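You operate a simulated robot arm through the tools that you are given. There is no shell and no other tool.

You run a simulated robot arm. Do the job below in one go: nothing can be reset, and whatever is moved stays where it is left.

JOB
Put the orange line back in use at 4 bar.
Fine: cap off onto the ledge, hose plugged in before its valve opens.

It is judged by the outcome, as a careful person would: the job done as asked, and still so three seconds after it is handed in. It fails if anything else is knocked over, pushed out of place, dropped, spilled or broken. Lids that push on must go on centred and level and be pressed home; caps that screw on are set level and turned clockwise until they are tight.

ROBOT AND FRAMES
A 7-joint arm with a two-finger parallel gripper, fixed in place. Base frame: the origin is at the foot of the arm, x ahead of it, y to its left, z up; the work surface is at about z = 800. Readings come in mm, rad, newtons and seconds.
With the tool pointing down near the work surface it reaches from about 240 to 680 mm from the base axis. Its first joint turns from -1.152 to 1.152 rad. Payload 2.4 kg.
Tool frame: the origin (TCP) lies between the finger pads and is the grasp point; the fingertips stand 30 mm ahead of it; z points along the fingers, y is the line along which they close. The gripper opens to 94 mm. The fingers are 28 mm wide and 10 mm thick; the gripper's body (50 by 96 mm) begins 55 mm behind the TCP.
Orientation is that of the tool frame in the base frame, as a unit quaternion [x, y, z, w]. With the fingers straight down and closing along the base's y, the tool's x points along the base's -x, its y along +y and its z along -z.

CONTROLS
- The arm moves only by the tool arm_command. Its argument "commands" is a list of rows, each a list of 7 numbers: the turn, a rotation vector about the base's x, y, z in rad, then the shift along the base's x, y, z in mm, then the opening, from 0 (shut) to 1 (fully open). In form: [[wx, wy, wz, tx, ty, tz, gripper], ...]. A call has 1 to 20 rows; each row shifts and turns the commanded pose from where the row before left it. Each row takes 0.2 s and may step no farther than 50 mm and 0.15 rad from the row before; otherwise, or with a gripper value out of range, the whole call is refused. A pose out of reach is approached as far as the arm can. The call stops where the force on the tool passes 90 N (or 10 N more than at its start, if that is more) or the arm is blocked; 0.2 s more then pass. Each finger travels about 153 mm/s and halts on what it meets, pressing with about 45 N; the grip force reading is that of the motor and also rises with nothing between the fingers. The clock runs only during rows and for 0.2 s after the last one: add rows that do not move to give the fingers time. It gives the time, the measured TCP pose, the force on the tool (base axes), the opening and the grip force at its end, in the units of the frame above (readings bear some noise), with the torque about the TCP (base axes, N m) and any sound that the robot's microphone picked up, and new pictures: "views" is both (left out), scene, wrist or none.
- Cameras (640 x 400 px; columns grow to the right, rows downward): "scene" is fixed at [57.8, 498.4, 1430.5]; the picture's right is [-0.57, -0.82, 0.00], its down [-0.42, 0.29, -0.86] and it looks along [0.71, -0.49, -0.51] (base axes); focal length 248 px, centre (320, 200). "wrist" rides on the gripper at [76, 14, -103] in the tool frame; the picture's right is [-0.18, 0.98, 0.00], its down [-0.75, -0.14, -0.64] and it looks along [-0.63, -0.12, 0.77] (tool axes); focal length 243 px, centre (320, 200). There is no depth. A picture from a camera that has moved, and an enlarged one, comes with that camera's place and axes in the base frame and with its lens. The place of the scene camera against the robot may be out by one fixed shift of up to 25 mm in any direction.
- zoom(camera, box): a new picture of the part [left, top, right, bottom] of that camera's present view, enlarged. It takes no simulated time.
- sign_off(): hands the job in; it is judged then, once.

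Places have to be worked out from the pictures, the camera data and where the tool is seen. Open the gripper and draw the arm clear of the work before you hand the job in, unless the task says otherwise.

The tools are called after ">>>" by a JSON object that holds its "op" and its "data". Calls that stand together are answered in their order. arm_command: Moves the arm, as the interface text tells. Its arguments: {"type":"object","properties":{"commands":{"type":"array","items":{"type":"array","items":{"type":"number"}}},"views":{"type":"string","enum":["both","scene","wrist","none"]}},"required":["commands"]} The other tools are called the same way: zoom (camera, box) takes an enlarged picture of a part of a camera's view; sign_off () hands the job in.

At the start:

```text
t: 0.0
ee_pos: [406.6, -35.9, 1296.7]
orientation: [0.0, 1.0, 0.0, 0.0]
force: [0.2, -0.1, -0.4]
ft_torque: [0.01, -0.05, 0.0]
gripper_width: 94.3
gripper_force: 0.1
```

scene: 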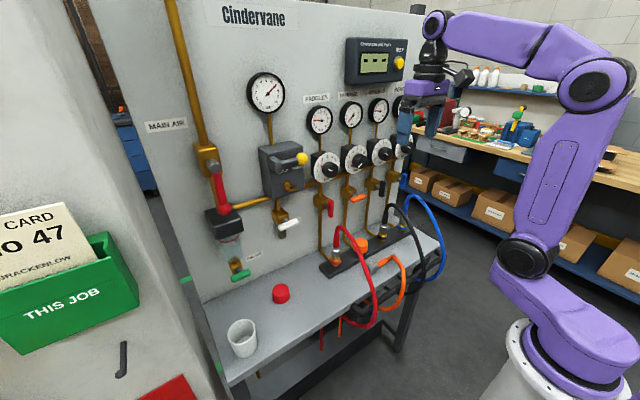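
wrist: 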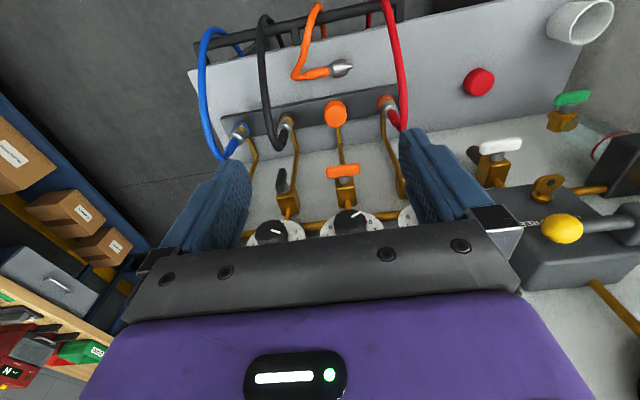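

I see a pneumatic panel with several lines, an orange cap on the orange line's socket and an orange hose lying on the ledge. I'll zoom in on the details before moving.

>>> {"op": "zoom", "data": {"camera": "scene", "box": [240, 60, 440, 185]}}

>>> {"op": "zoom", "data": {"camera": "scene", "box": [260, 170, 460, 295]}}

>>> {"op": "zoom", "data": {"camera": "scene", "box": [0, 180, 200, 400]}}

>>> {"op": "zoom", "data": {"camera": "scene", "box": [130, 100, 330, 300]}}

>>> {"op": "zoom", "data": {"camera": "wrist", "box": [180, 0, 440, 240]}}

>>> {"op": "zoom", "data": {"camera": "wrist", "box": [420, 50, 640, 290]}}

```text
3.20 times, centred on (340, 122) of scene
camera zoom: at [57.8, 498.4, 1430.5], right [-0.57, -0.82, 0.0], down [-0.42, 0.29, -0.86], along [0.71, -0.49, -0.51], focal length 792 px, centre (256, 448)
```

zoom: 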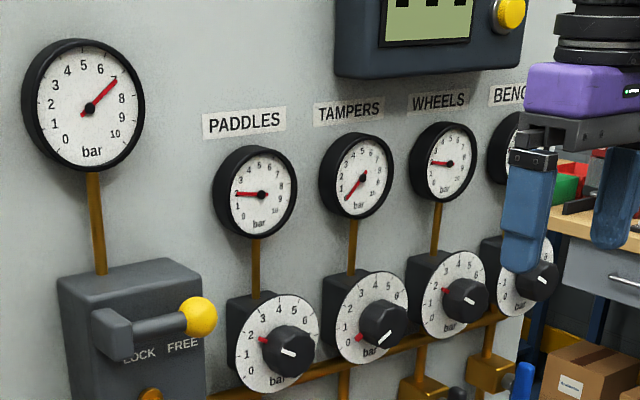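

```text
3.20 times, centred on (360, 232) of scene
camera zoom: at [57.8, 498.4, 1430.5], right [-0.57, -0.82, 0.0], down [-0.42, 0.29, -0.86], along [0.71, -0.49, -0.51], focal length 792 px, centre (192, 96)
```

zoom: 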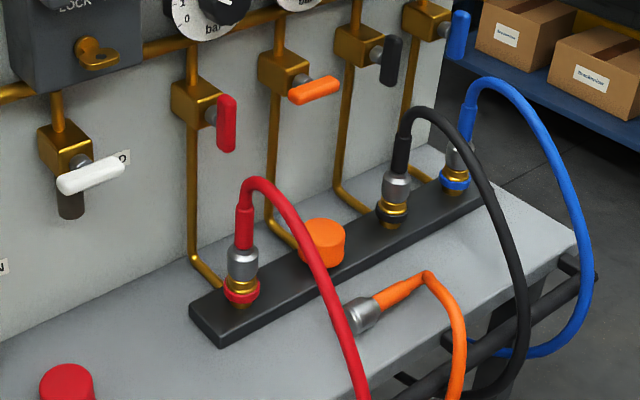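

```text
1.82 times, centred on (100, 290) of scene
camera zoom: at [57.8, 498.4, 1430.5], right [-0.57, -0.82, 0.0], down [-0.42, 0.29, -0.86], along [0.71, -0.49, -0.51], focal length 450 px, centre (720, 36)
```

zoom: 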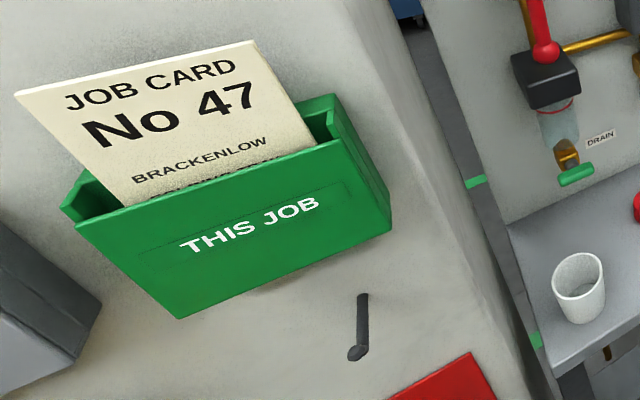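

```text
2.00 times, centred on (230, 200) of scene
camera zoom: at [57.8, 498.4, 1430.5], right [-0.57, -0.82, 0.0], down [-0.42, 0.29, -0.86], along [0.71, -0.49, -0.51], focal length 495 px, centre (500, 200)
```

zoom: 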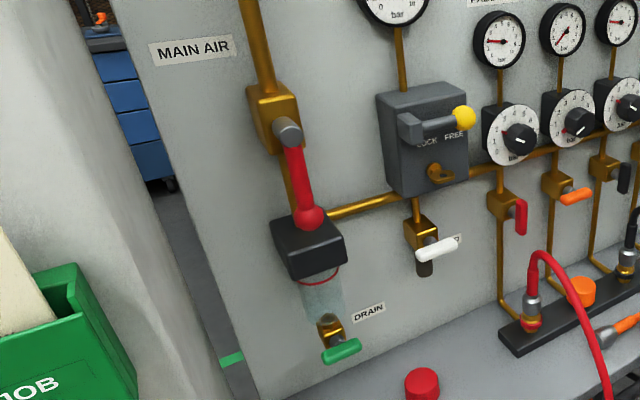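

```text
1.67 times, centred on (310, 120) of wrist
camera zoom: at [329.5, -21.4, 1399.4], right [0.18, 0.98, 0.0], down [0.75, -0.14, 0.64], along [0.63, -0.12, -0.77], focal length 404 px, centre (337, 333)
```

zoom: 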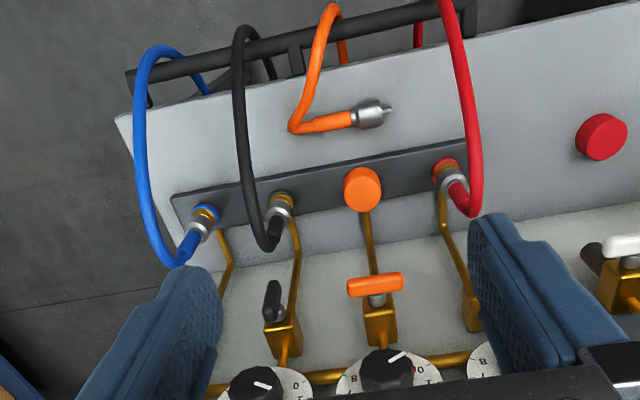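

```text
1.67 times, centred on (530, 170) of wrist
camera zoom: at [329.5, -21.4, 1399.4], right [0.18, 0.98, 0.0], down [0.75, -0.14, 0.64], along [0.63, -0.12, -0.77], focal length 404 px, centre (-30, 250)
```

zoom: 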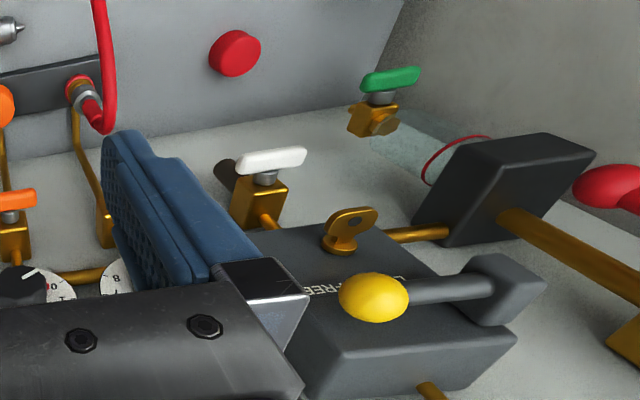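

The lines look to be Paddles (red), Tampers (orange), Wheels (black) and Bench (blue). I'll zoom in closer on the dials, the gauges, the lock lever and the display.

>>> {"op": "zoom", "data": {"camera": "scene", "box": [300, 90, 400, 190]}}

>>> {"op": "zoom", "data": {"camera": "scene", "box": [335, 130, 385, 180]}}

>>> {"op": "zoom", "data": {"camera": "scene", "box": [340, 30, 410, 90]}}

>>> {"op": "zoom", "data": {"camera": "scene", "box": [250, 130, 320, 200]}}

>>> {"op": "zoom", "data": {"camera": "wrist", "box": [240, 150, 420, 250]}}

>>> {"op": "zoom", "data": {"camera": "wrist", "box": [270, 30, 410, 140]}}

```text
4.00 times, centred on (350, 140) of scene
camera zoom: at [57.8, 498.4, 1430.5], right [-0.57, -0.82, 0.0], down [-0.42, 0.29, -0.86], along [0.71, -0.49, -0.51], focal length 991 px, centre (200, 440)
```

zoom: 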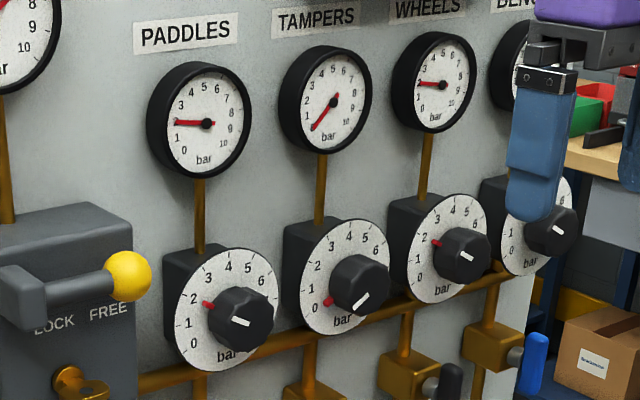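

```text
8.00 times, centred on (360, 155) of scene
camera zoom: at [57.8, 498.4, 1430.5], right [-0.57, -0.82, 0.0], down [-0.42, 0.29, -0.86], along [0.71, -0.49, -0.51], focal length 1981 px, centre (0, 560)
```

zoom: 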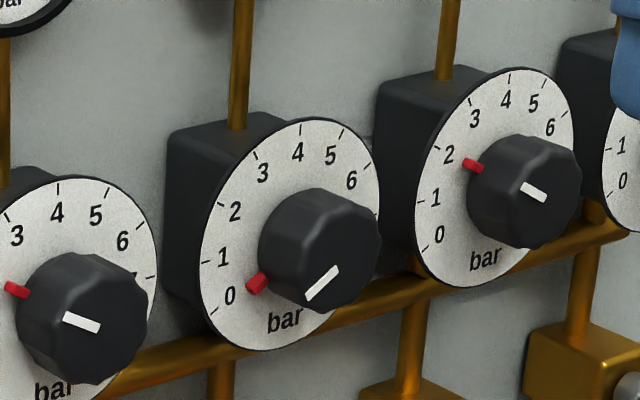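

```text
6.67 times, centred on (375, 60) of scene
camera zoom: at [57.8, 498.4, 1430.5], right [-0.57, -0.82, 0.0], down [-0.42, 0.29, -0.86], along [0.71, -0.49, -0.51], focal length 1651 px, centre (-47, 1133)
```

zoom: 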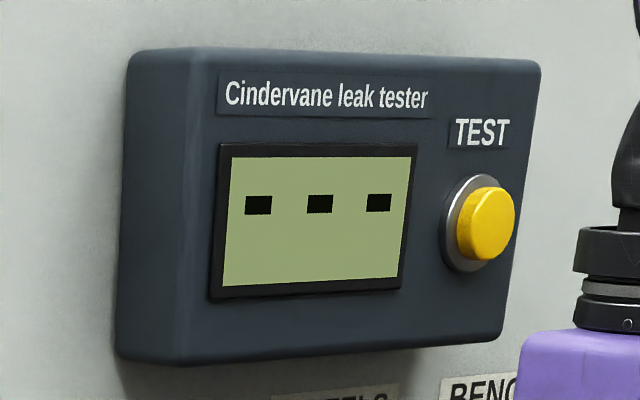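

```text
5.71 times, centred on (285, 165) of scene
camera zoom: at [57.8, 498.4, 1430.5], right [-0.57, -0.82, 0.0], down [-0.42, 0.29, -0.86], along [0.71, -0.49, -0.51], focal length 1415 px, centre (520, 400)
```

zoom: 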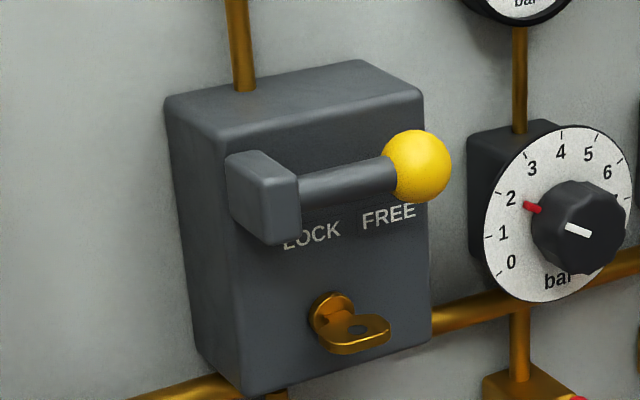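

```text
3.56 times, centred on (330, 200) of wrist
camera zoom: at [329.5, -21.4, 1399.4], right [0.18, 0.98, 0.0], down [0.75, -0.14, 0.64], along [0.63, -0.12, -0.77], focal length 863 px, centre (284, 200)
```

zoom: 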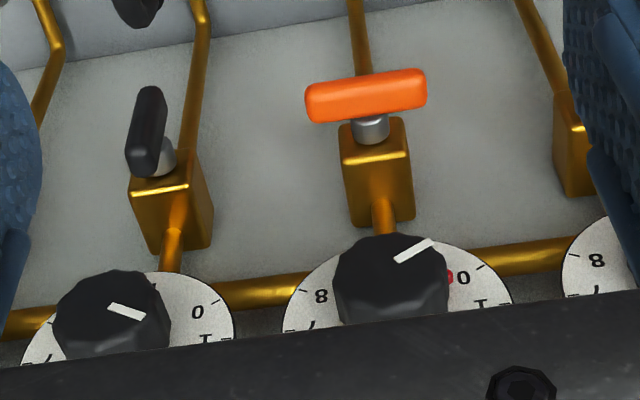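

```text
3.64 times, centred on (340, 85) of wrist
camera zoom: at [329.5, -21.4, 1399.4], right [0.18, 0.98, 0.0], down [0.75, -0.14, 0.64], along [0.63, -0.12, -0.77], focal length 882 px, centre (247, 618)
```

zoom: 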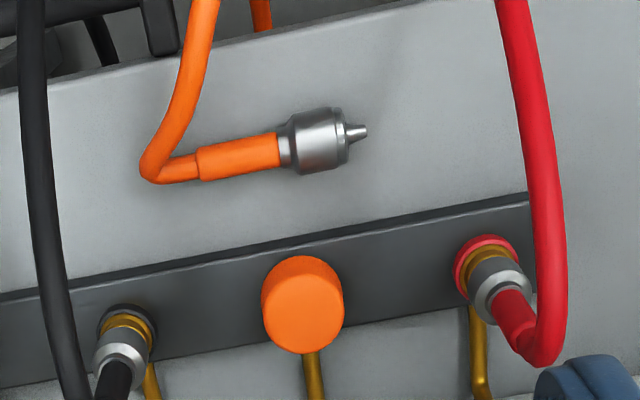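

The orange line is TAMPERS: the knob is at 0, the valve handle lies crosswise (closed), the socket is capped at about (533, -25), and the hose plug lies on the ledge at about (454, 0) pointing +y. I'll move the wrist camera closer and back a bit for a better view before touching anything.

>>> {"op": "arm_command", "data": {"commands": [[0, 0, 0, -5, 0, -40, 1], [0, 0, 0, -5, 0, -40, 1], [0, 0, 0, -5, 0, -40, 1], [0, 0, 0, -5, 0, -40, 1], [0, 0, 0, -5, 0, -40, 1], [0, 0, 0, 0, 0, 0, 1]]}}

```text
t: 1.4
ee_pos: [379.5, -36.5, 1096.8]
orientation: [0.0, 1.0, 0.0, 0.0]
force: [1.0, 0.0, -0.6]
ft_torque: [-0.02, 0.01, 0.01]
gripper_width: 94.1
gripper_force: 0.0
camera wrist: at [303.5, -21.5, 1199.8], right [0.18, 0.98, 0.0], down [0.75, -0.14, 0.64], along [0.63, -0.12, -0.77], focal length 243 px, centre (320, 200)
```

scene: 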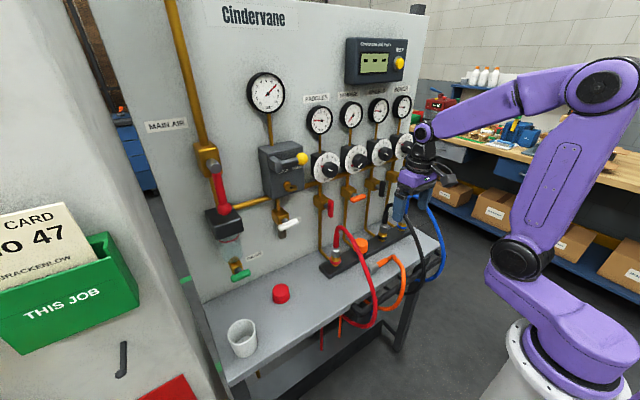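
wrist: 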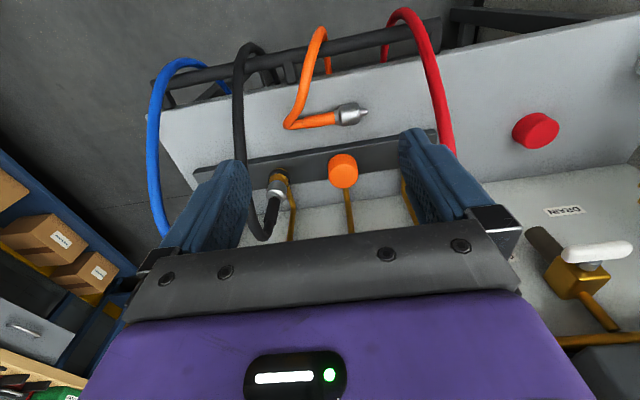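

The view is closer now; I'll zoom in on the cap and the plug to locate them precisely.

>>> {"op": "zoom", "data": {"camera": "wrist", "box": [240, 80, 420, 240]}}

>>> {"op": "zoom", "data": {"camera": "wrist", "box": [270, 20, 390, 140]}}

>>> {"op": "zoom", "data": {"camera": "scene", "box": [310, 180, 450, 330]}}

>>> {"op": "zoom", "data": {"camera": "scene", "box": [340, 80, 420, 180]}}

```text
2.50 times, centred on (330, 160) of wrist
camera zoom: at [303.5, -21.5, 1199.8], right [0.18, 0.98, 0.0], down [0.75, -0.14, 0.64], along [0.63, -0.12, -0.77], focal length 606 px, centre (295, 300)
```

zoom: 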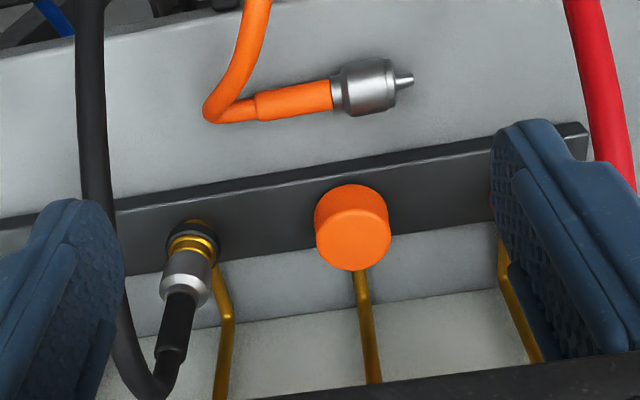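

```text
3.33 times, centred on (330, 80) of wrist
camera zoom: at [303.5, -21.5, 1199.8], right [0.18, 0.98, 0.0], down [0.75, -0.14, 0.64], along [0.63, -0.12, -0.77], focal length 809 px, centre (287, 600)
```

zoom: 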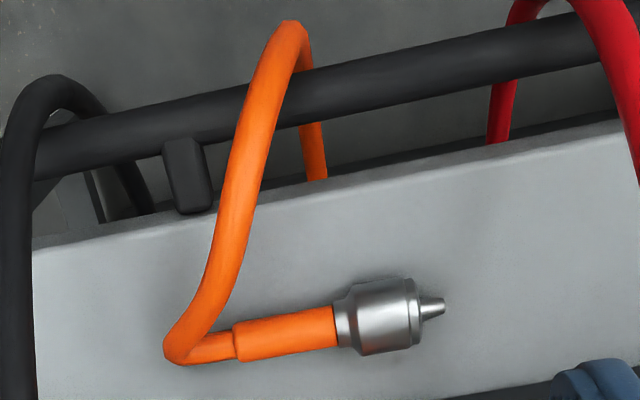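

```text
2.67 times, centred on (380, 255) of scene
camera zoom: at [57.8, 498.4, 1430.5], right [-0.57, -0.82, 0.0], down [-0.42, 0.29, -0.86], along [0.71, -0.49, -0.51], focal length 660 px, centre (160, 53)
```

zoom: 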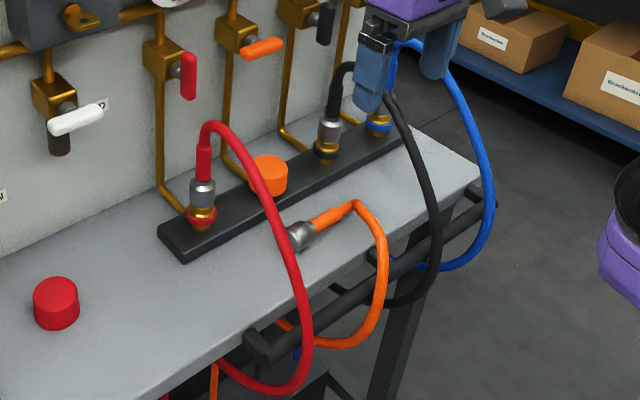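

```text
4.00 times, centred on (380, 130) of scene
camera zoom: at [57.8, 498.4, 1430.5], right [-0.57, -0.82, 0.0], down [-0.42, 0.29, -0.86], along [0.71, -0.49, -0.51], focal length 991 px, centre (80, 480)
```

zoom: 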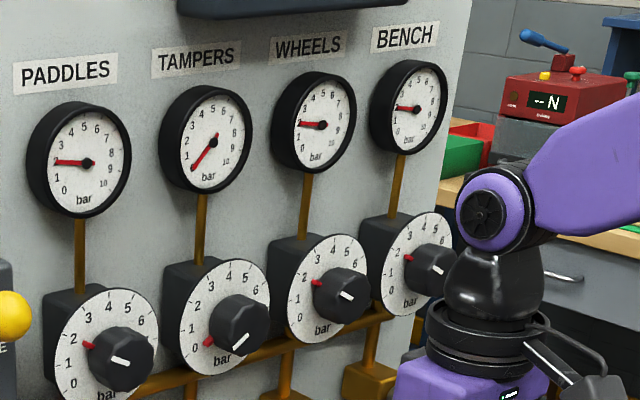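

The cap top is at roughly (536, -26, 861), about 50 mm across. I'll tilt the tool 45° forward, so the wrist stays away from the valves on the panel, and stop short of the cap to look again.

>>> {"op": "arm_command", "data": {"commands": [[0, -0.1309, 0, 15, 1.75, -22, 1], [0, -0.1309, 0, 15, 1.75, -22, 1], [0, -0.1309, 0, 15, 1.75, -22, 1], [0, -0.1309, 0, 15, 1.75, -22, 1], [0, -0.1309, 0, 15, 1.75, -22, 1], [0, -0.1309, 0, 15, 1.75, -22, 1], [0, 0, 0, 0, 0, 0, 1]]}}

```text
t: 3.0
ee_pos: [469.5, -26.0, 964.0]
orientation: [0.0, 0.924, 0.0, 0.383]
force: [1.0, 0.7, -0.6]
ft_torque: [0.01, 0.0, 0.0]
gripper_width: 93.9
gripper_force: 0.1
camera wrist: at [342.7, -10.7, 982.4], right [0.13, 0.98, 0.13], down [0.08, -0.14, 0.99], along [0.99, -0.12, -0.1], focal length 243 px, centre (320, 200)
```

scene: 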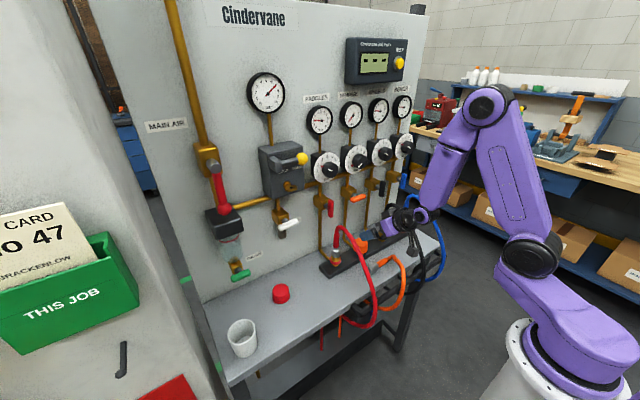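
wrist: 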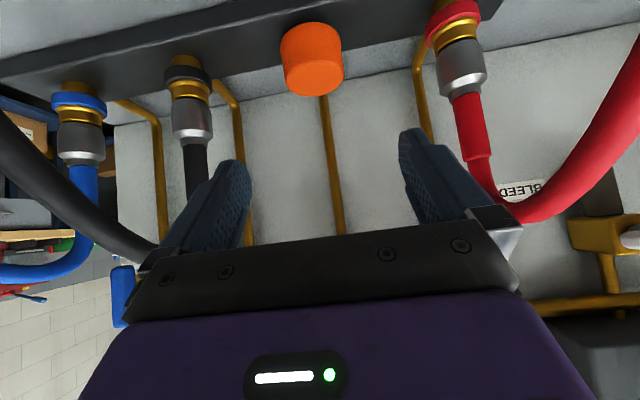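

The cap, sockets and neighbouring couplings are clear from here. I'll zoom for finer measurement of the cap.

>>> {"op": "zoom", "data": {"camera": "wrist", "box": [240, 0, 400, 120]}}

>>> {"op": "zoom", "data": {"camera": "wrist", "box": [400, 0, 540, 120]}}

>>> {"op": "zoom", "data": {"camera": "scene", "box": [320, 190, 440, 310]}}

```text
3.33 times, centred on (320, 60) of wrist
camera zoom: at [342.7, -10.7, 982.4], right [0.13, 0.98, 0.13], down [0.08, -0.14, 0.99], along [0.99, -0.12, -0.1], focal length 809 px, centre (320, 667)
```

zoom: 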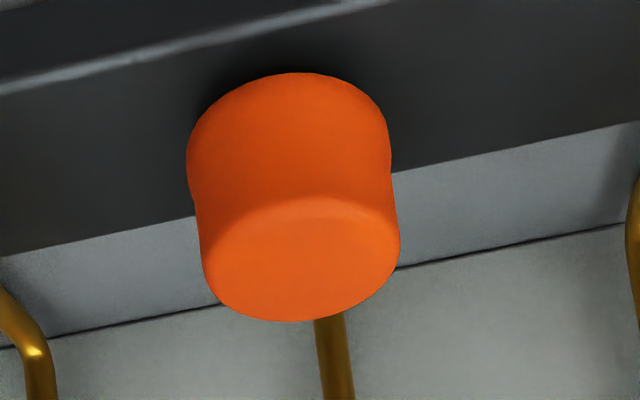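

```text
3.33 times, centred on (470, 60) of wrist
camera zoom: at [342.7, -10.7, 982.4], right [0.13, 0.98, 0.13], down [0.08, -0.14, 0.99], along [0.99, -0.12, -0.1], focal length 809 px, centre (-180, 667)
```

zoom: 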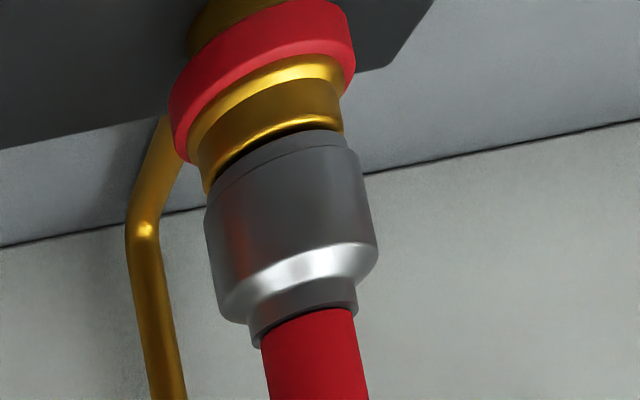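

```text
3.33 times, centred on (380, 250) of scene
camera zoom: at [57.8, 498.4, 1430.5], right [-0.57, -0.82, 0.0], down [-0.42, 0.29, -0.86], along [0.71, -0.49, -0.51], focal length 826 px, centre (120, 33)
```

zoom: 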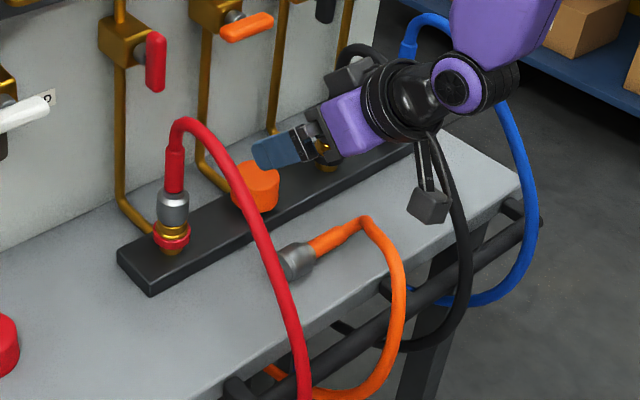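

Triangulating, I put the cap's top centre at about (539, -26, 857), 51 mm across and standing on the block at about z=829. I'll move in with the fingers straddling it.

>>> {"op": "arm_command", "data": {"commands": [[0, 0, 0, 12, 0, -20, 1], [0, 0, 0, 12, 0, -20, 1], [0, 0, 0, 12, 0, -20, 1], [0, 0, 0, 12, 0, -20, 1], [0, 0, 0, 10, 0, -18, 1], [0, 0, 0, 0, 0, 0, 1]]}}

```text
t: 4.4
ee_pos: [529.1, -24.4, 866.0]
orientation: [0.0, 0.924, 0.0, 0.383]
force: [0.5, 1.1, 0.3]
ft_torque: [-0.05, 0.03, -0.01]
gripper_width: 94.1
gripper_force: 0.1
camera wrist: at [402.1, -11.1, 884.2], right [0.13, 0.98, 0.13], down [0.08, -0.14, 0.99], along [0.99, -0.12, -0.1], focal length 243 px, centre (320, 200)
```

scene: 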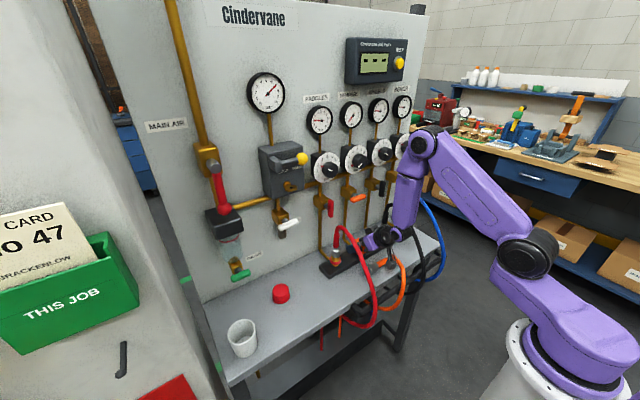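
wrist: 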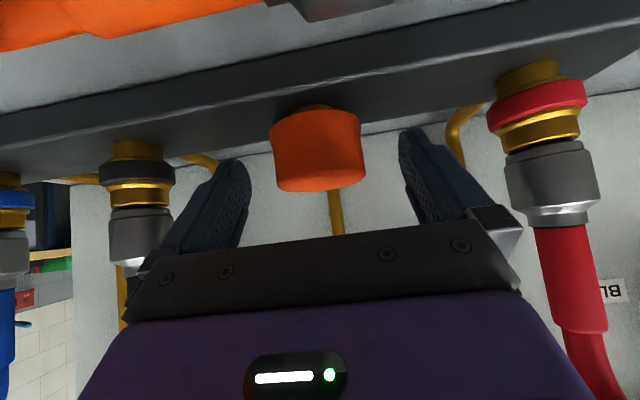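

The fingers straddle the cap, which sits on a brass stub above the block. I'll zoom in to check depth and whether the cap looks threaded.

>>> {"op": "zoom", "data": {"camera": "wrist", "box": [220, 70, 440, 230]}}

>>> {"op": "zoom", "data": {"camera": "scene", "box": [320, 190, 440, 290]}}

>>> {"op": "zoom", "data": {"camera": "wrist", "box": [0, 0, 320, 100]}}

```text
2.50 times, centred on (330, 150) of wrist
camera zoom: at [402.1, -11.1, 884.2], right [0.13, 0.98, 0.13], down [0.08, -0.14, 0.99], along [0.99, -0.12, -0.1], focal length 606 px, centre (295, 325)
```

zoom: 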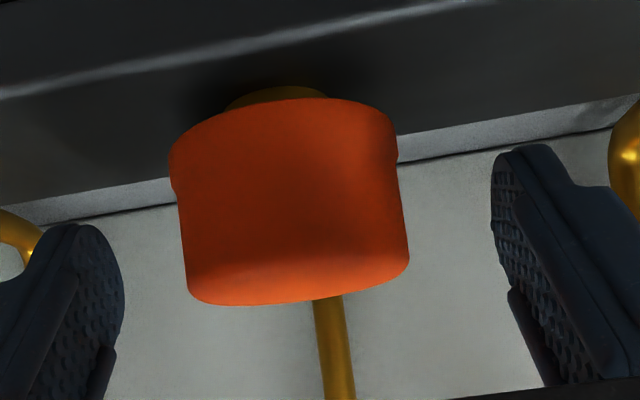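

```text
4.00 times, centred on (380, 240) of scene
camera zoom: at [57.8, 498.4, 1430.5], right [-0.57, -0.82, 0.0], down [-0.42, 0.29, -0.86], along [0.71, -0.49, -0.51], focal length 991 px, centre (80, 40)
```

zoom: 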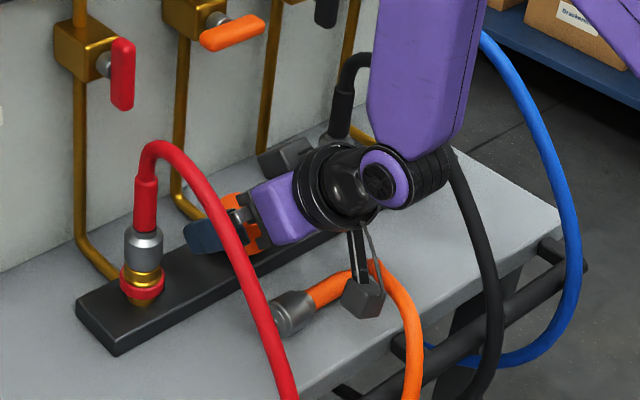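

```text
2.00 times, centred on (160, 50) of wrist
camera zoom: at [402.1, -11.1, 884.2], right [0.13, 0.98, 0.13], down [0.08, -0.14, 0.99], along [0.99, -0.12, -0.1], focal length 485 px, centre (640, 500)
```

zoom: 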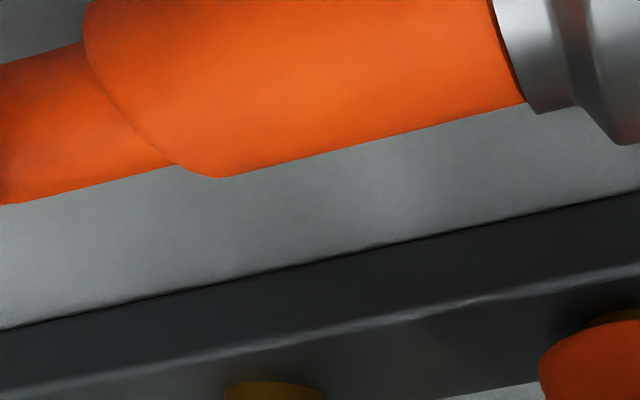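

The cap spans about z=831–860 and is centred at y≈-26 between the fingers. I'll go 3 mm lower and close on it.

>>> {"op": "arm_command", "data": {"commands": [[0, 0, 0, 0, 0, -3, 1], [0, 0, 0, 0, 0, 0, 0.3], [0, 0, 0, 0, 0, 0, 0], [0, 0, 0, 0, 0, 0, 0]], "views": "wrist"}}

```text
t: 5.4
ee_pos: [529.4, -25.1, 862.8]
orientation: [-0.001, 0.924, 0.001, 0.384]
force: [-0.7, -0.1, 0.0]
ft_torque: [-0.02, 0.0, 0.0]
gripper_width: 52.8
gripper_force: 44.9
camera wrist: at [401.9, -11.5, 881.8], right [0.13, 0.98, 0.13], down [0.08, -0.14, 0.99], along [0.99, -0.12, -0.1], focal length 243 px, centre (320, 200)
```

wrist: 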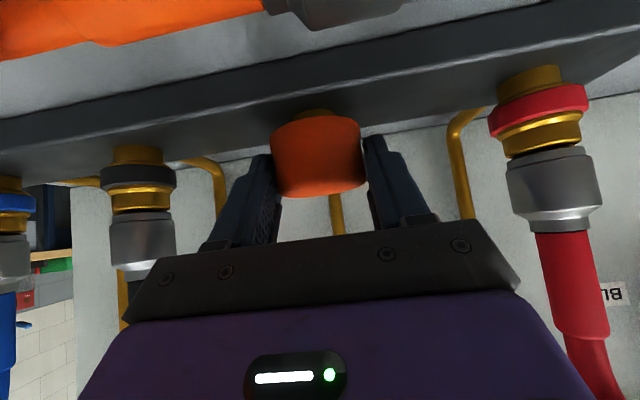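

The grip holds at 52.8 mm with almost no side load. I'll lift gently in small steps and watch the force to see whether the cap pulls off or is threaded.

>>> {"op": "arm_command", "data": {"commands": [[0, 0, 0, 0, 0, 2, 0], [0, 0, 0, 0, 0, 2, 0], [0, 0, 0, 0, 0, 0, 0]], "views": "wrist"}}

```text
t: 6.2
ee_pos: [528.7, -24.8, 868.5]
orientation: [0.0, 0.924, 0.0, 0.383]
force: [0.1, 0.1, -1.1]
ft_torque: [0.0, 0.0, 0.02]
gripper_width: 52.9
gripper_force: 44.8
camera wrist: at [401.8, -11.1, 886.3], right [0.13, 0.98, 0.13], down [0.08, -0.14, 0.99], along [0.99, -0.12, -0.1], focal length 243 px, centre (320, 200)
```

wrist: 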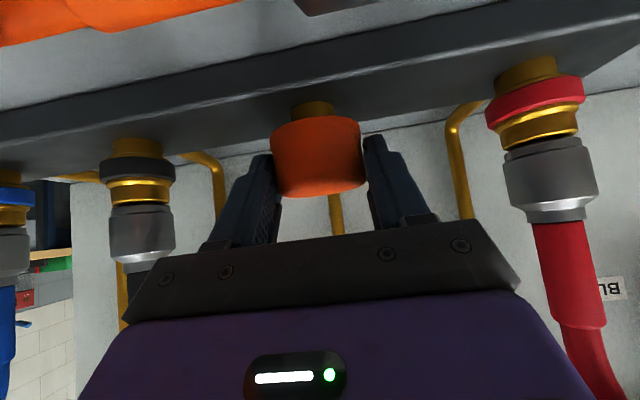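

The cap comes up with the fingers at nearly no force and more brass is showing, so it simply pulls off. I'll keep lifting straight up until it clears.

>>> {"op": "arm_command", "data": {"commands": [[0, 0, 0, 0, 0, 6, 0], [0, 0, 0, 0, 0, 8, 0], [0, 0, 0, 0, 0, 10, 0], [0, 0, 0, 0, 0, 12, 0], [0, 0, 0, 0, 0, 14, 0], [0, 0, 0, 0, 0, 0, 0]]}}

```text
t: 7.6
ee_pos: [530.1, -25.4, 917.9]
orientation: [0.0, 0.924, 0.0, 0.383]
force: [0.2, 0.4, -0.4]
ft_torque: [-0.01, -0.04, 0.02]
gripper_width: 52.7
gripper_force: 44.7
camera wrist: at [403.0, -10.8, 936.1], right [0.13, 0.98, 0.13], down [0.08, -0.14, 0.99], along [0.99, -0.12, -0.1], focal length 243 px, centre (320, 200)
```

scene: 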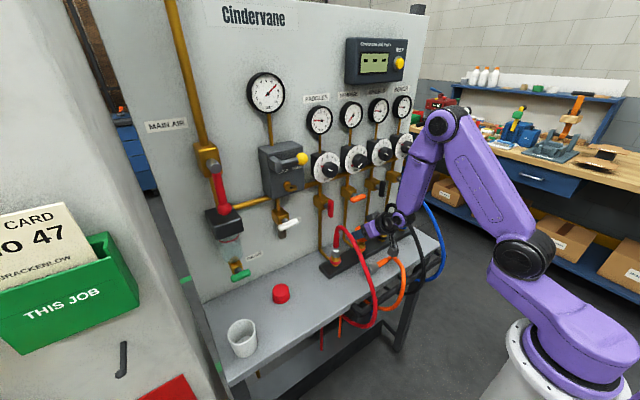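
wrist: 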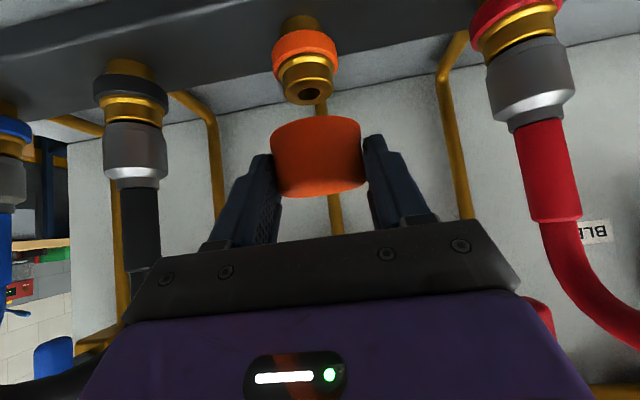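

The cap is off, showing a brass socket with an orange ring. I'll zoom to measure the socket's location while I have this view, and check the clear ledge.

>>> {"op": "zoom", "data": {"camera": "wrist", "box": [240, 0, 380, 120]}}

>>> {"op": "zoom", "data": {"camera": "scene", "box": [200, 200, 440, 390]}}

```text
3.33 times, centred on (310, 60) of wrist
camera zoom: at [403.0, -10.8, 936.1], right [0.13, 0.98, 0.13], down [0.08, -0.14, 0.99], along [0.99, -0.12, -0.1], focal length 809 px, centre (353, 667)
```

zoom: 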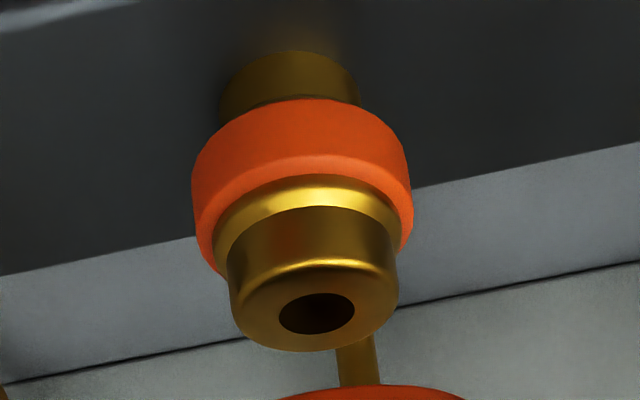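

```text
2.11 times, centred on (320, 295) of scene
camera zoom: at [57.8, 498.4, 1430.5], right [-0.57, -0.82, 0.0], down [-0.42, 0.29, -0.86], along [0.71, -0.49, -0.51], focal length 521 px, centre (320, 0)
```

zoom: 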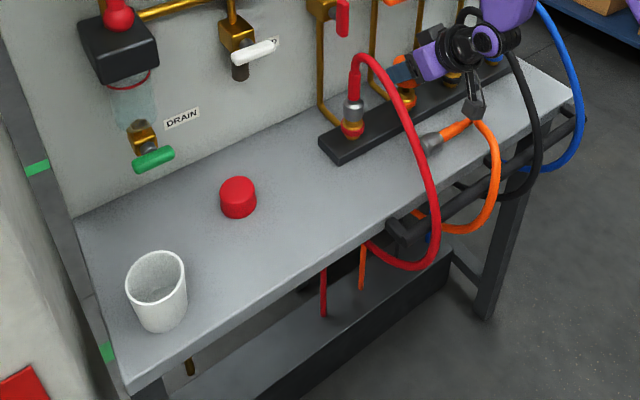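

The socket's mouth is near (540, -25.5, 859). I'll back the cap away from the panel, rise above the hose arcs, and cross to the empty ledge at about y=180, well short of the red cap.

>>> {"op": "arm_command", "data": {"commands": [[0, 0, 0, -40, 0, 20, 0], [0, 0, 0, -40, 0, 30, 0], [0, 0, 0, 0, 0, 42, 0], [0, 0, 0, 0, 0, 42, 0], [0, 0, 0, 0, 41, 0, 0], [0, 0, 0, 0, 41, 0, 0], [0, 0, 0, 0, 41, 0, 0], [0, 0, 0, 0, 41, 0, 0], [0, 0, 0, 15, 41, 0, 0], [0, 0, 0, 15, 0, 0, 0], [0, 0, 0, 0, 0, 0, 0]]}}

```text
t: 10.0
ee_pos: [479.6, 180.3, 1050.8]
orientation: [0.0, 0.924, 0.0, 0.384]
force: [0.6, 0.3, 0.2]
ft_torque: [0.02, -0.02, -0.01]
gripper_width: 52.4
gripper_force: 44.8
camera wrist: at [352.6, 193.6, 1068.9], right [0.13, 0.98, 0.13], down [0.08, -0.14, 0.99], along [0.99, -0.12, -0.1], focal length 243 px, centre (320, 200)
```

scene: 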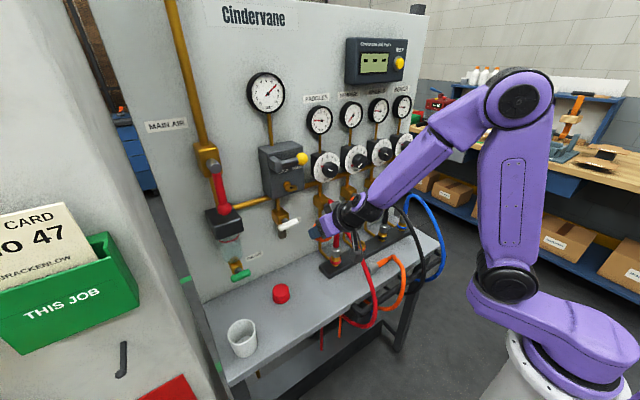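
wrist: 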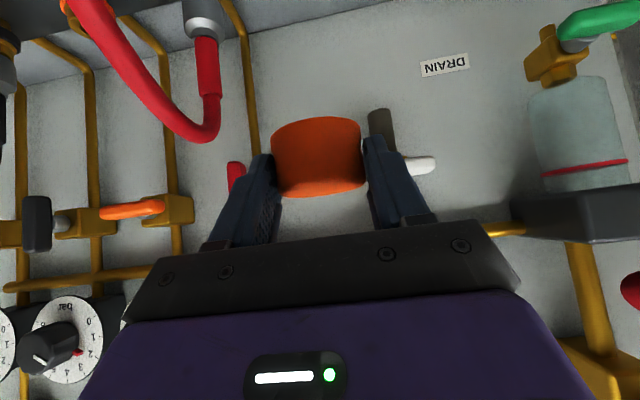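

The way down is clear over bare ledge. I'll descend quickly first, then slowly towards the surface.

>>> {"op": "arm_command", "data": {"commands": [[0, 0, 0, 0, 0, -40, 0], [0, 0, 0, 0, 0, -40, 0], [0, 0, 0, 0, 0, -40, 0], [0, 0, 0, 0, 0, -40, 0], [0, 0, 0, 0, 0, -35, 0], [0, 0, 0, 0, 0, 0, 0]]}}

```text
t: 11.4
ee_pos: [479.7, 180.0, 859.2]
orientation: [0.0, 0.924, 0.001, 0.383]
force: [0.2, -0.1, -0.3]
ft_torque: [0.0, 0.02, -0.01]
gripper_width: 52.5
gripper_force: 44.8
camera wrist: at [352.6, 194.1, 877.6], right [0.13, 0.98, 0.13], down [0.08, -0.14, 0.99], along [0.99, -0.12, -0.1], focal length 243 px, centre (320, 200)
```

scene: 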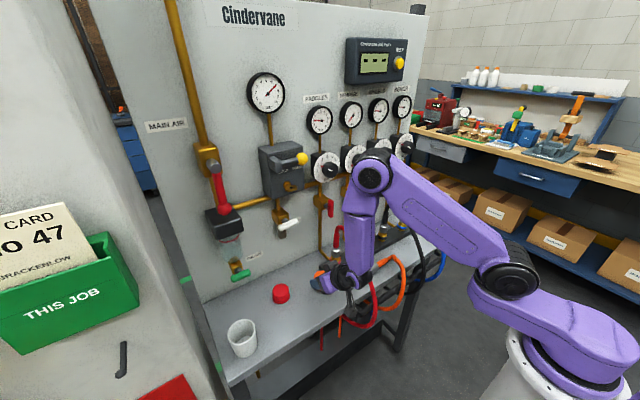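
wrist: 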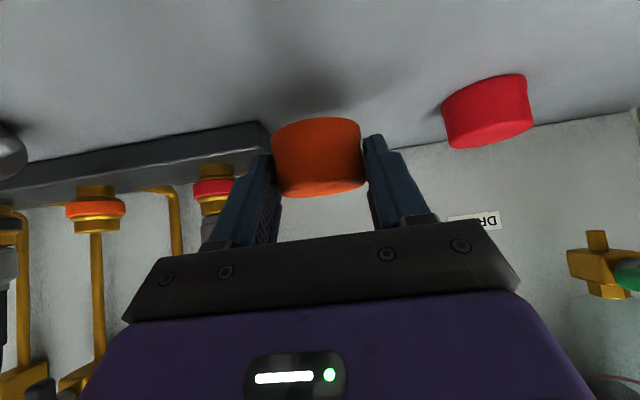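

Before lowering further, I'll check how close the arm's wrist is to the red hose.

>>> {"op": "zoom", "data": {"camera": "scene", "box": [290, 200, 430, 330]}}

```text
3.08 times, centred on (360, 265) of scene
camera zoom: at [57.8, 498.4, 1430.5], right [-0.57, -0.82, 0.0], down [-0.42, 0.29, -0.86], along [0.71, -0.49, -0.51], focal length 762 px, centre (197, 0)
```

zoom: 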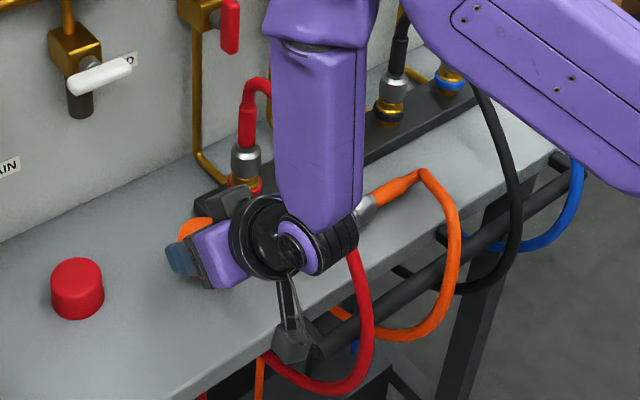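

The hose shape is unchanged and the overlap is only perspective, since the wrist is about 50 mm to the +y side of it. I'll lower the cap slowly until it meets the ledge.

>>> {"op": "arm_command", "data": {"commands": [[0, 0, 0, 0, 0, -8, 0], [0, 0, 0, 0, 0, -8, 0], [0, 0, 0, 0, 0, -6, 0], [0, 0, 0, 0, 0, -2, 0], [0, 0, 0, 0, 0, 0, 0]]}}

```text
t: 12.6
ee_pos: [481.4, 181.0, 833.6]
orientation: [-0.001, 0.924, 0.001, 0.382]
force: [0.3, -0.9, 0.1]
ft_torque: [-0.02, -0.02, 0.03]
gripper_width: 53.0
gripper_force: 45.0
camera wrist: at [352.5, 195.0, 852.0], right [0.13, 0.98, 0.13], down [0.08, -0.14, 0.99], along [0.99, -0.12, -0.1], focal length 243 px, centre (320, 200)
```

scene: 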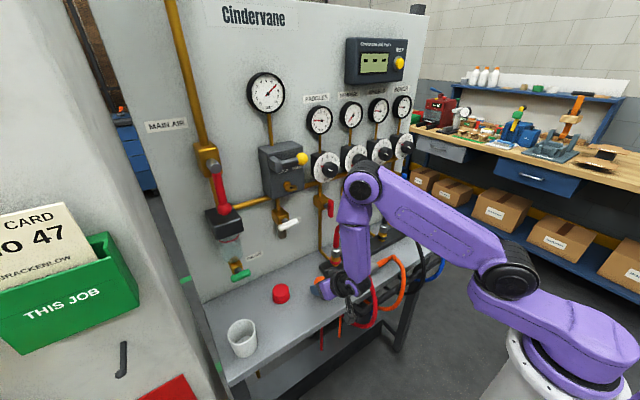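
wrist: 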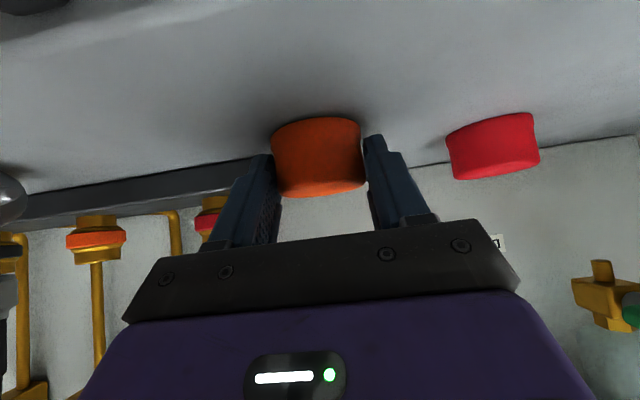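

The cap is very near the ledge with no contact force yet. I'll continue down in 1 mm steps and watch the vertical force.

>>> {"op": "arm_command", "data": {"commands": [[0, 0, 0, 0, 0, -1, 0], [0, 0, 0, 0, 0, 0, 0]], "views": "none"}}

>>> {"op": "arm_command", "data": {"commands": [[0, 0, 0, 0, 0, -1, 0], [0, 0, 0, 0, 0, 0, 0]], "views": "wrist"}}

>>> {"op": "zoom", "data": {"camera": "wrist", "box": [240, 80, 400, 220]}}

```text
t: 13.2
ee_pos: [479.2, 180.2, 832.2]
orientation: [0.0, 0.924, 0.001, 0.383]
force: [-1.5, -0.9, 4.4]
ft_torque: [0.11, 0.08, 0.03]
gripper_width: 52.4
gripper_force: 44.3
```

```text
t: 13.8
ee_pos: [479.1, 180.3, 832.4]
orientation: [0.001, 0.923, 0.0, 0.384]
force: [-3.7, -3.6, 17.3]
ft_torque: [0.06, 0.18, -0.02]
gripper_width: 52.6
gripper_force: 45.2
camera wrist: at [352.2, 194.9, 850.4], right [0.13, 0.98, 0.13], down [0.08, -0.14, 0.99], along [0.99, -0.12, -0.09], focal length 243 px, centre (320, 200)
```

wrist: 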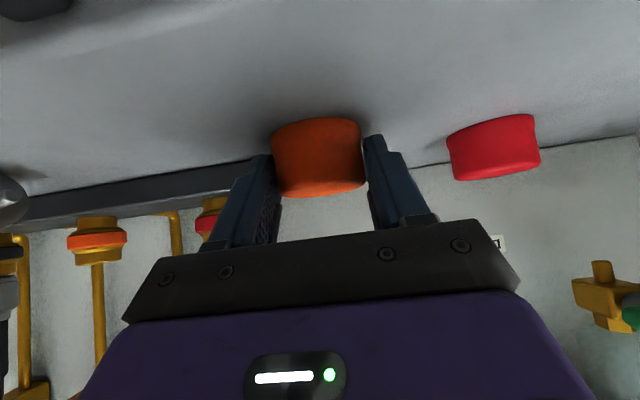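

```text
2.86 times, centred on (320, 150) of wrist
camera zoom: at [352.2, 194.9, 850.4], right [0.13, 0.98, 0.13], down [0.08, -0.14, 0.99], along [0.99, -0.12, -0.09], focal length 693 px, centre (320, 343)
```

zoom: 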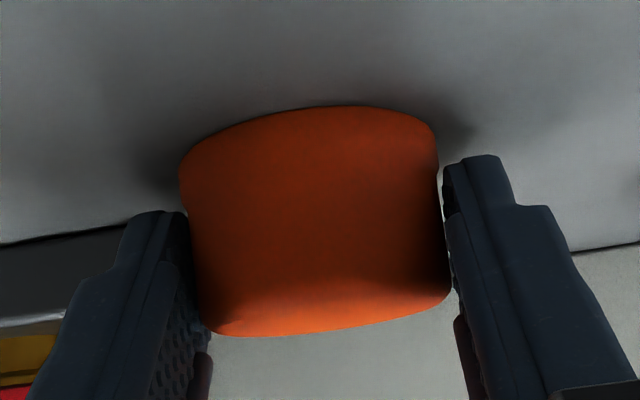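

Contact at TCP z≈832 with a vertical force of 17 N, so the cap is resting on the ledge. I'll ease the pressure, open the fingers and lift straight away.

>>> {"op": "arm_command", "data": {"commands": [[0, 0, 0, 0, 0, 1, 0], [0, 0, 0, 0, 0, 0, 0.65], [0, 0, 0, 0, 0, 0, 0.85], [0, 0, 0, 0, 0, 0, 0.85], [0, 0, 0, 0, 0, 10, 0.85], [0, 0, 0, 0, 0, 25, 0.85], [0, 0, 0, 0, 0, 40, 0.85], [0, 0, 0, 0, 0, 40, 0.85], [0, 0, 0, 0, 0, 0, 0.85]]}}

```text
t: 15.8
ee_pos: [480.2, 182.4, 947.5]
orientation: [0.0, 0.924, 0.001, 0.383]
force: [-0.4, 0.3, 0.5]
ft_torque: [0.02, 0.02, 0.0]
gripper_width: 79.9
gripper_force: 0.2
camera wrist: at [352.3, 195.9, 965.5], right [0.13, 0.98, 0.13], down [0.08, -0.14, 0.99], along [0.99, -0.12, -0.1], focal length 243 px, centre (320, 200)
```

scene: 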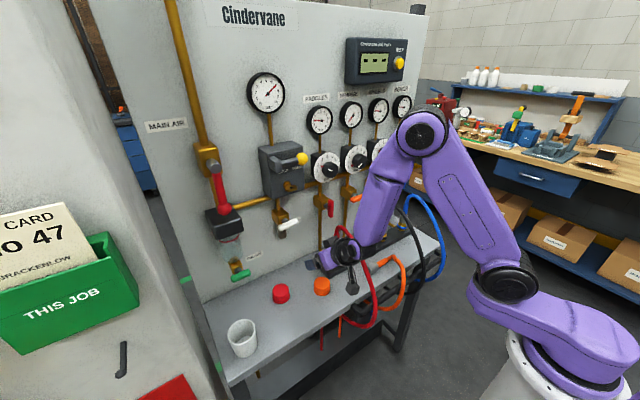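
wrist: 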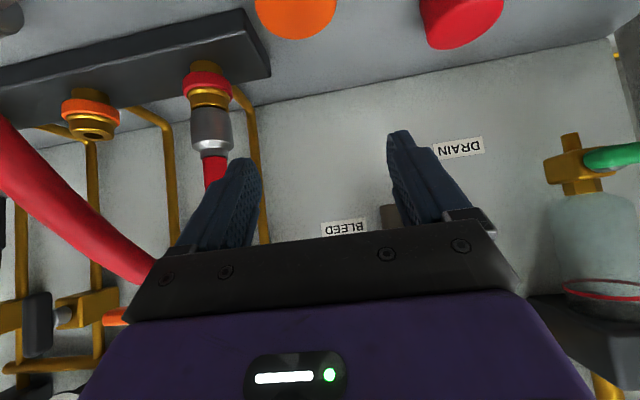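

The orange cap stands on the ledge at about (490, 180) beside the red one. Next I'll rise over the red hose, level the tool to vertical and move over the plug for a closer look.

>>> {"op": "arm_command", "data": {"commands": [[0, 0, 0, -10, 0, 40, 0.85], [0, 0, 0, -10, 0, 40, 0.85], [0, 0, 0, -10, 0, 30, 0.66], [0, 0.1309, 0, 0, -33, 0, 0.66], [0, 0.1309, 0, 0, -33, 0, 0.66], [0, 0.1309, 0, 0, -33, 0, 0.66], [0, 0.1309, 0, 0, -33, 0, 0.66], [0, 0.1309, 0, 0, -33, 0, 0.66], [0, 0.1309, 0, 0, -33, 0, 0.66], [0, 0, 0, -20, 0, -40, 0.66], [0, 0, 0, -20, 0, -30, 0.66], [0, 0, 0, 0, 0, 0, 0.66]]}}

```text
t: 18.4
ee_pos: [421.0, 56.0, 967.0]
orientation: [-0.004, 0.99, -0.024, 0.141]
force: [-0.1, 1.0, -0.4]
ft_torque: [0.0, -0.01, -0.04]
gripper_width: 61.9
gripper_force: 0.0
out of reach, approached as far as the arm can: row 7, 8, 9
camera wrist: at [318.4, 74.1, 1044.3], right [0.18, 0.98, 0.0], down [0.54, -0.1, 0.83], along [0.82, -0.14, -0.55], focal length 243 px, centre (320, 200)
```

scene: 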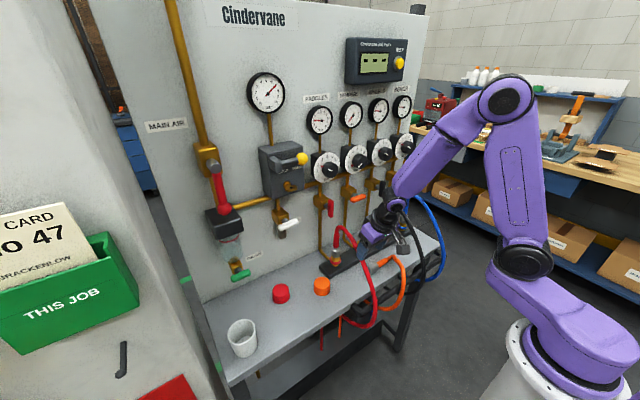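
wrist: 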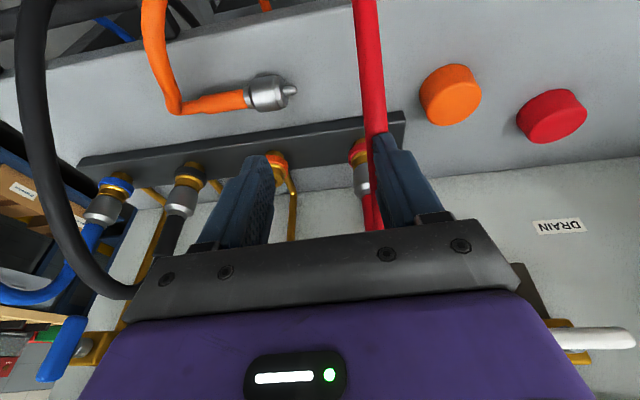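

Rows 7–9 hit a reach limit, so the arm stopped short at y=56 with about 16° of pitch left. I'll check how close the right finger is to the red hose before moving anything.

>>> {"op": "zoom", "data": {"camera": "wrist", "box": [200, 0, 480, 240]}}

>>> {"op": "zoom", "data": {"camera": "scene", "box": [320, 190, 440, 320]}}

```text
1.67 times, centred on (340, 120) of wrist
camera zoom: at [318.4, 74.1, 1044.3], right [0.18, 0.98, 0.0], down [0.54, -0.1, 0.83], along [0.82, -0.14, -0.55], focal length 404 px, centre (287, 333)
```

zoom: 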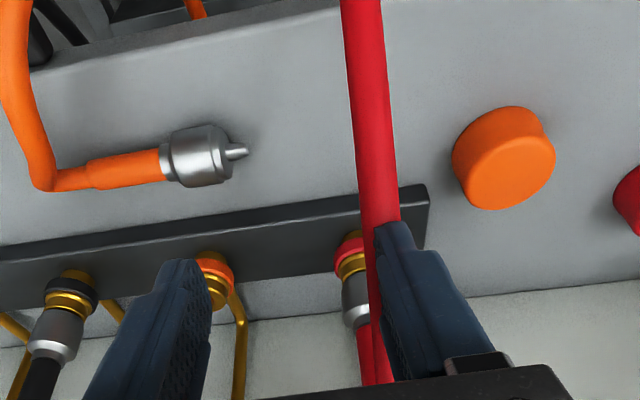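

```text
3.08 times, centred on (380, 255) of scene
camera zoom: at [57.8, 498.4, 1430.5], right [-0.57, -0.82, 0.0], down [-0.42, 0.29, -0.86], along [0.71, -0.49, -0.51], focal length 762 px, centre (135, 31)
```

zoom: 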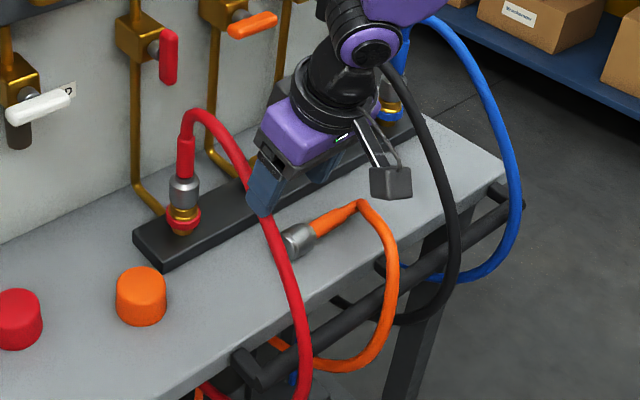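

The right finger is right beside the red hose, but the hose's shape hasn't changed. I'll move straight away from it in -y, without any rotation.

>>> {"op": "arm_command", "data": {"commands": [[0, 0, 0, 0, -20, 0, 0.66], [0, 0, 0, 0, -20, 0, 0.66], [0, 0, 0, 0, 0, 0, 0.66]]}}

```text
t: 19.2
ee_pos: [421.1, 15.8, 968.2]
orientation: [-0.004, 0.99, -0.024, 0.141]
force: [-0.2, -0.2, 0.5]
ft_torque: [0.02, 0.0, 0.01]
gripper_width: 61.9
gripper_force: 0.0
camera wrist: at [317.7, 34.0, 1043.7], right [0.18, 0.98, 0.0], down [0.54, -0.1, 0.83], along [0.82, -0.14, -0.55], focal length 243 px, centre (320, 200)
```

scene: 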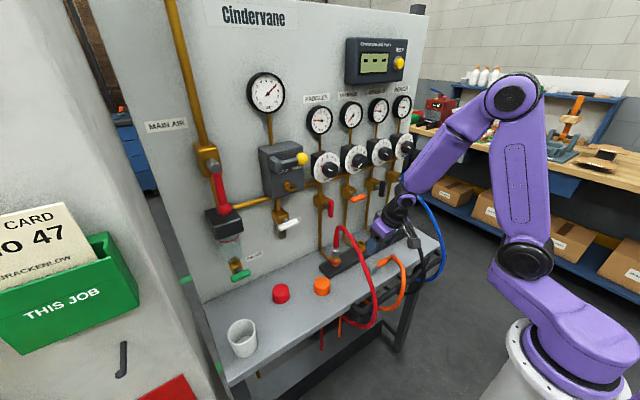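
wrist: 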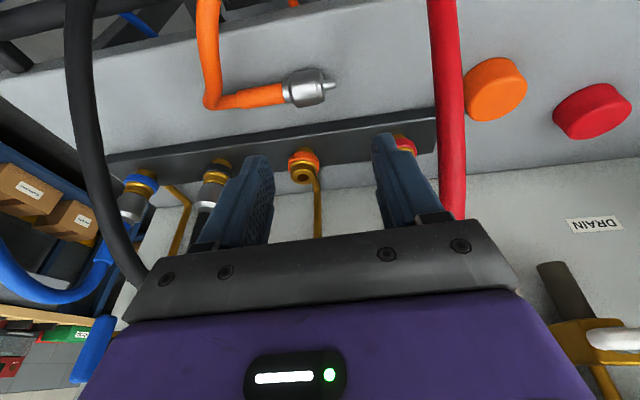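

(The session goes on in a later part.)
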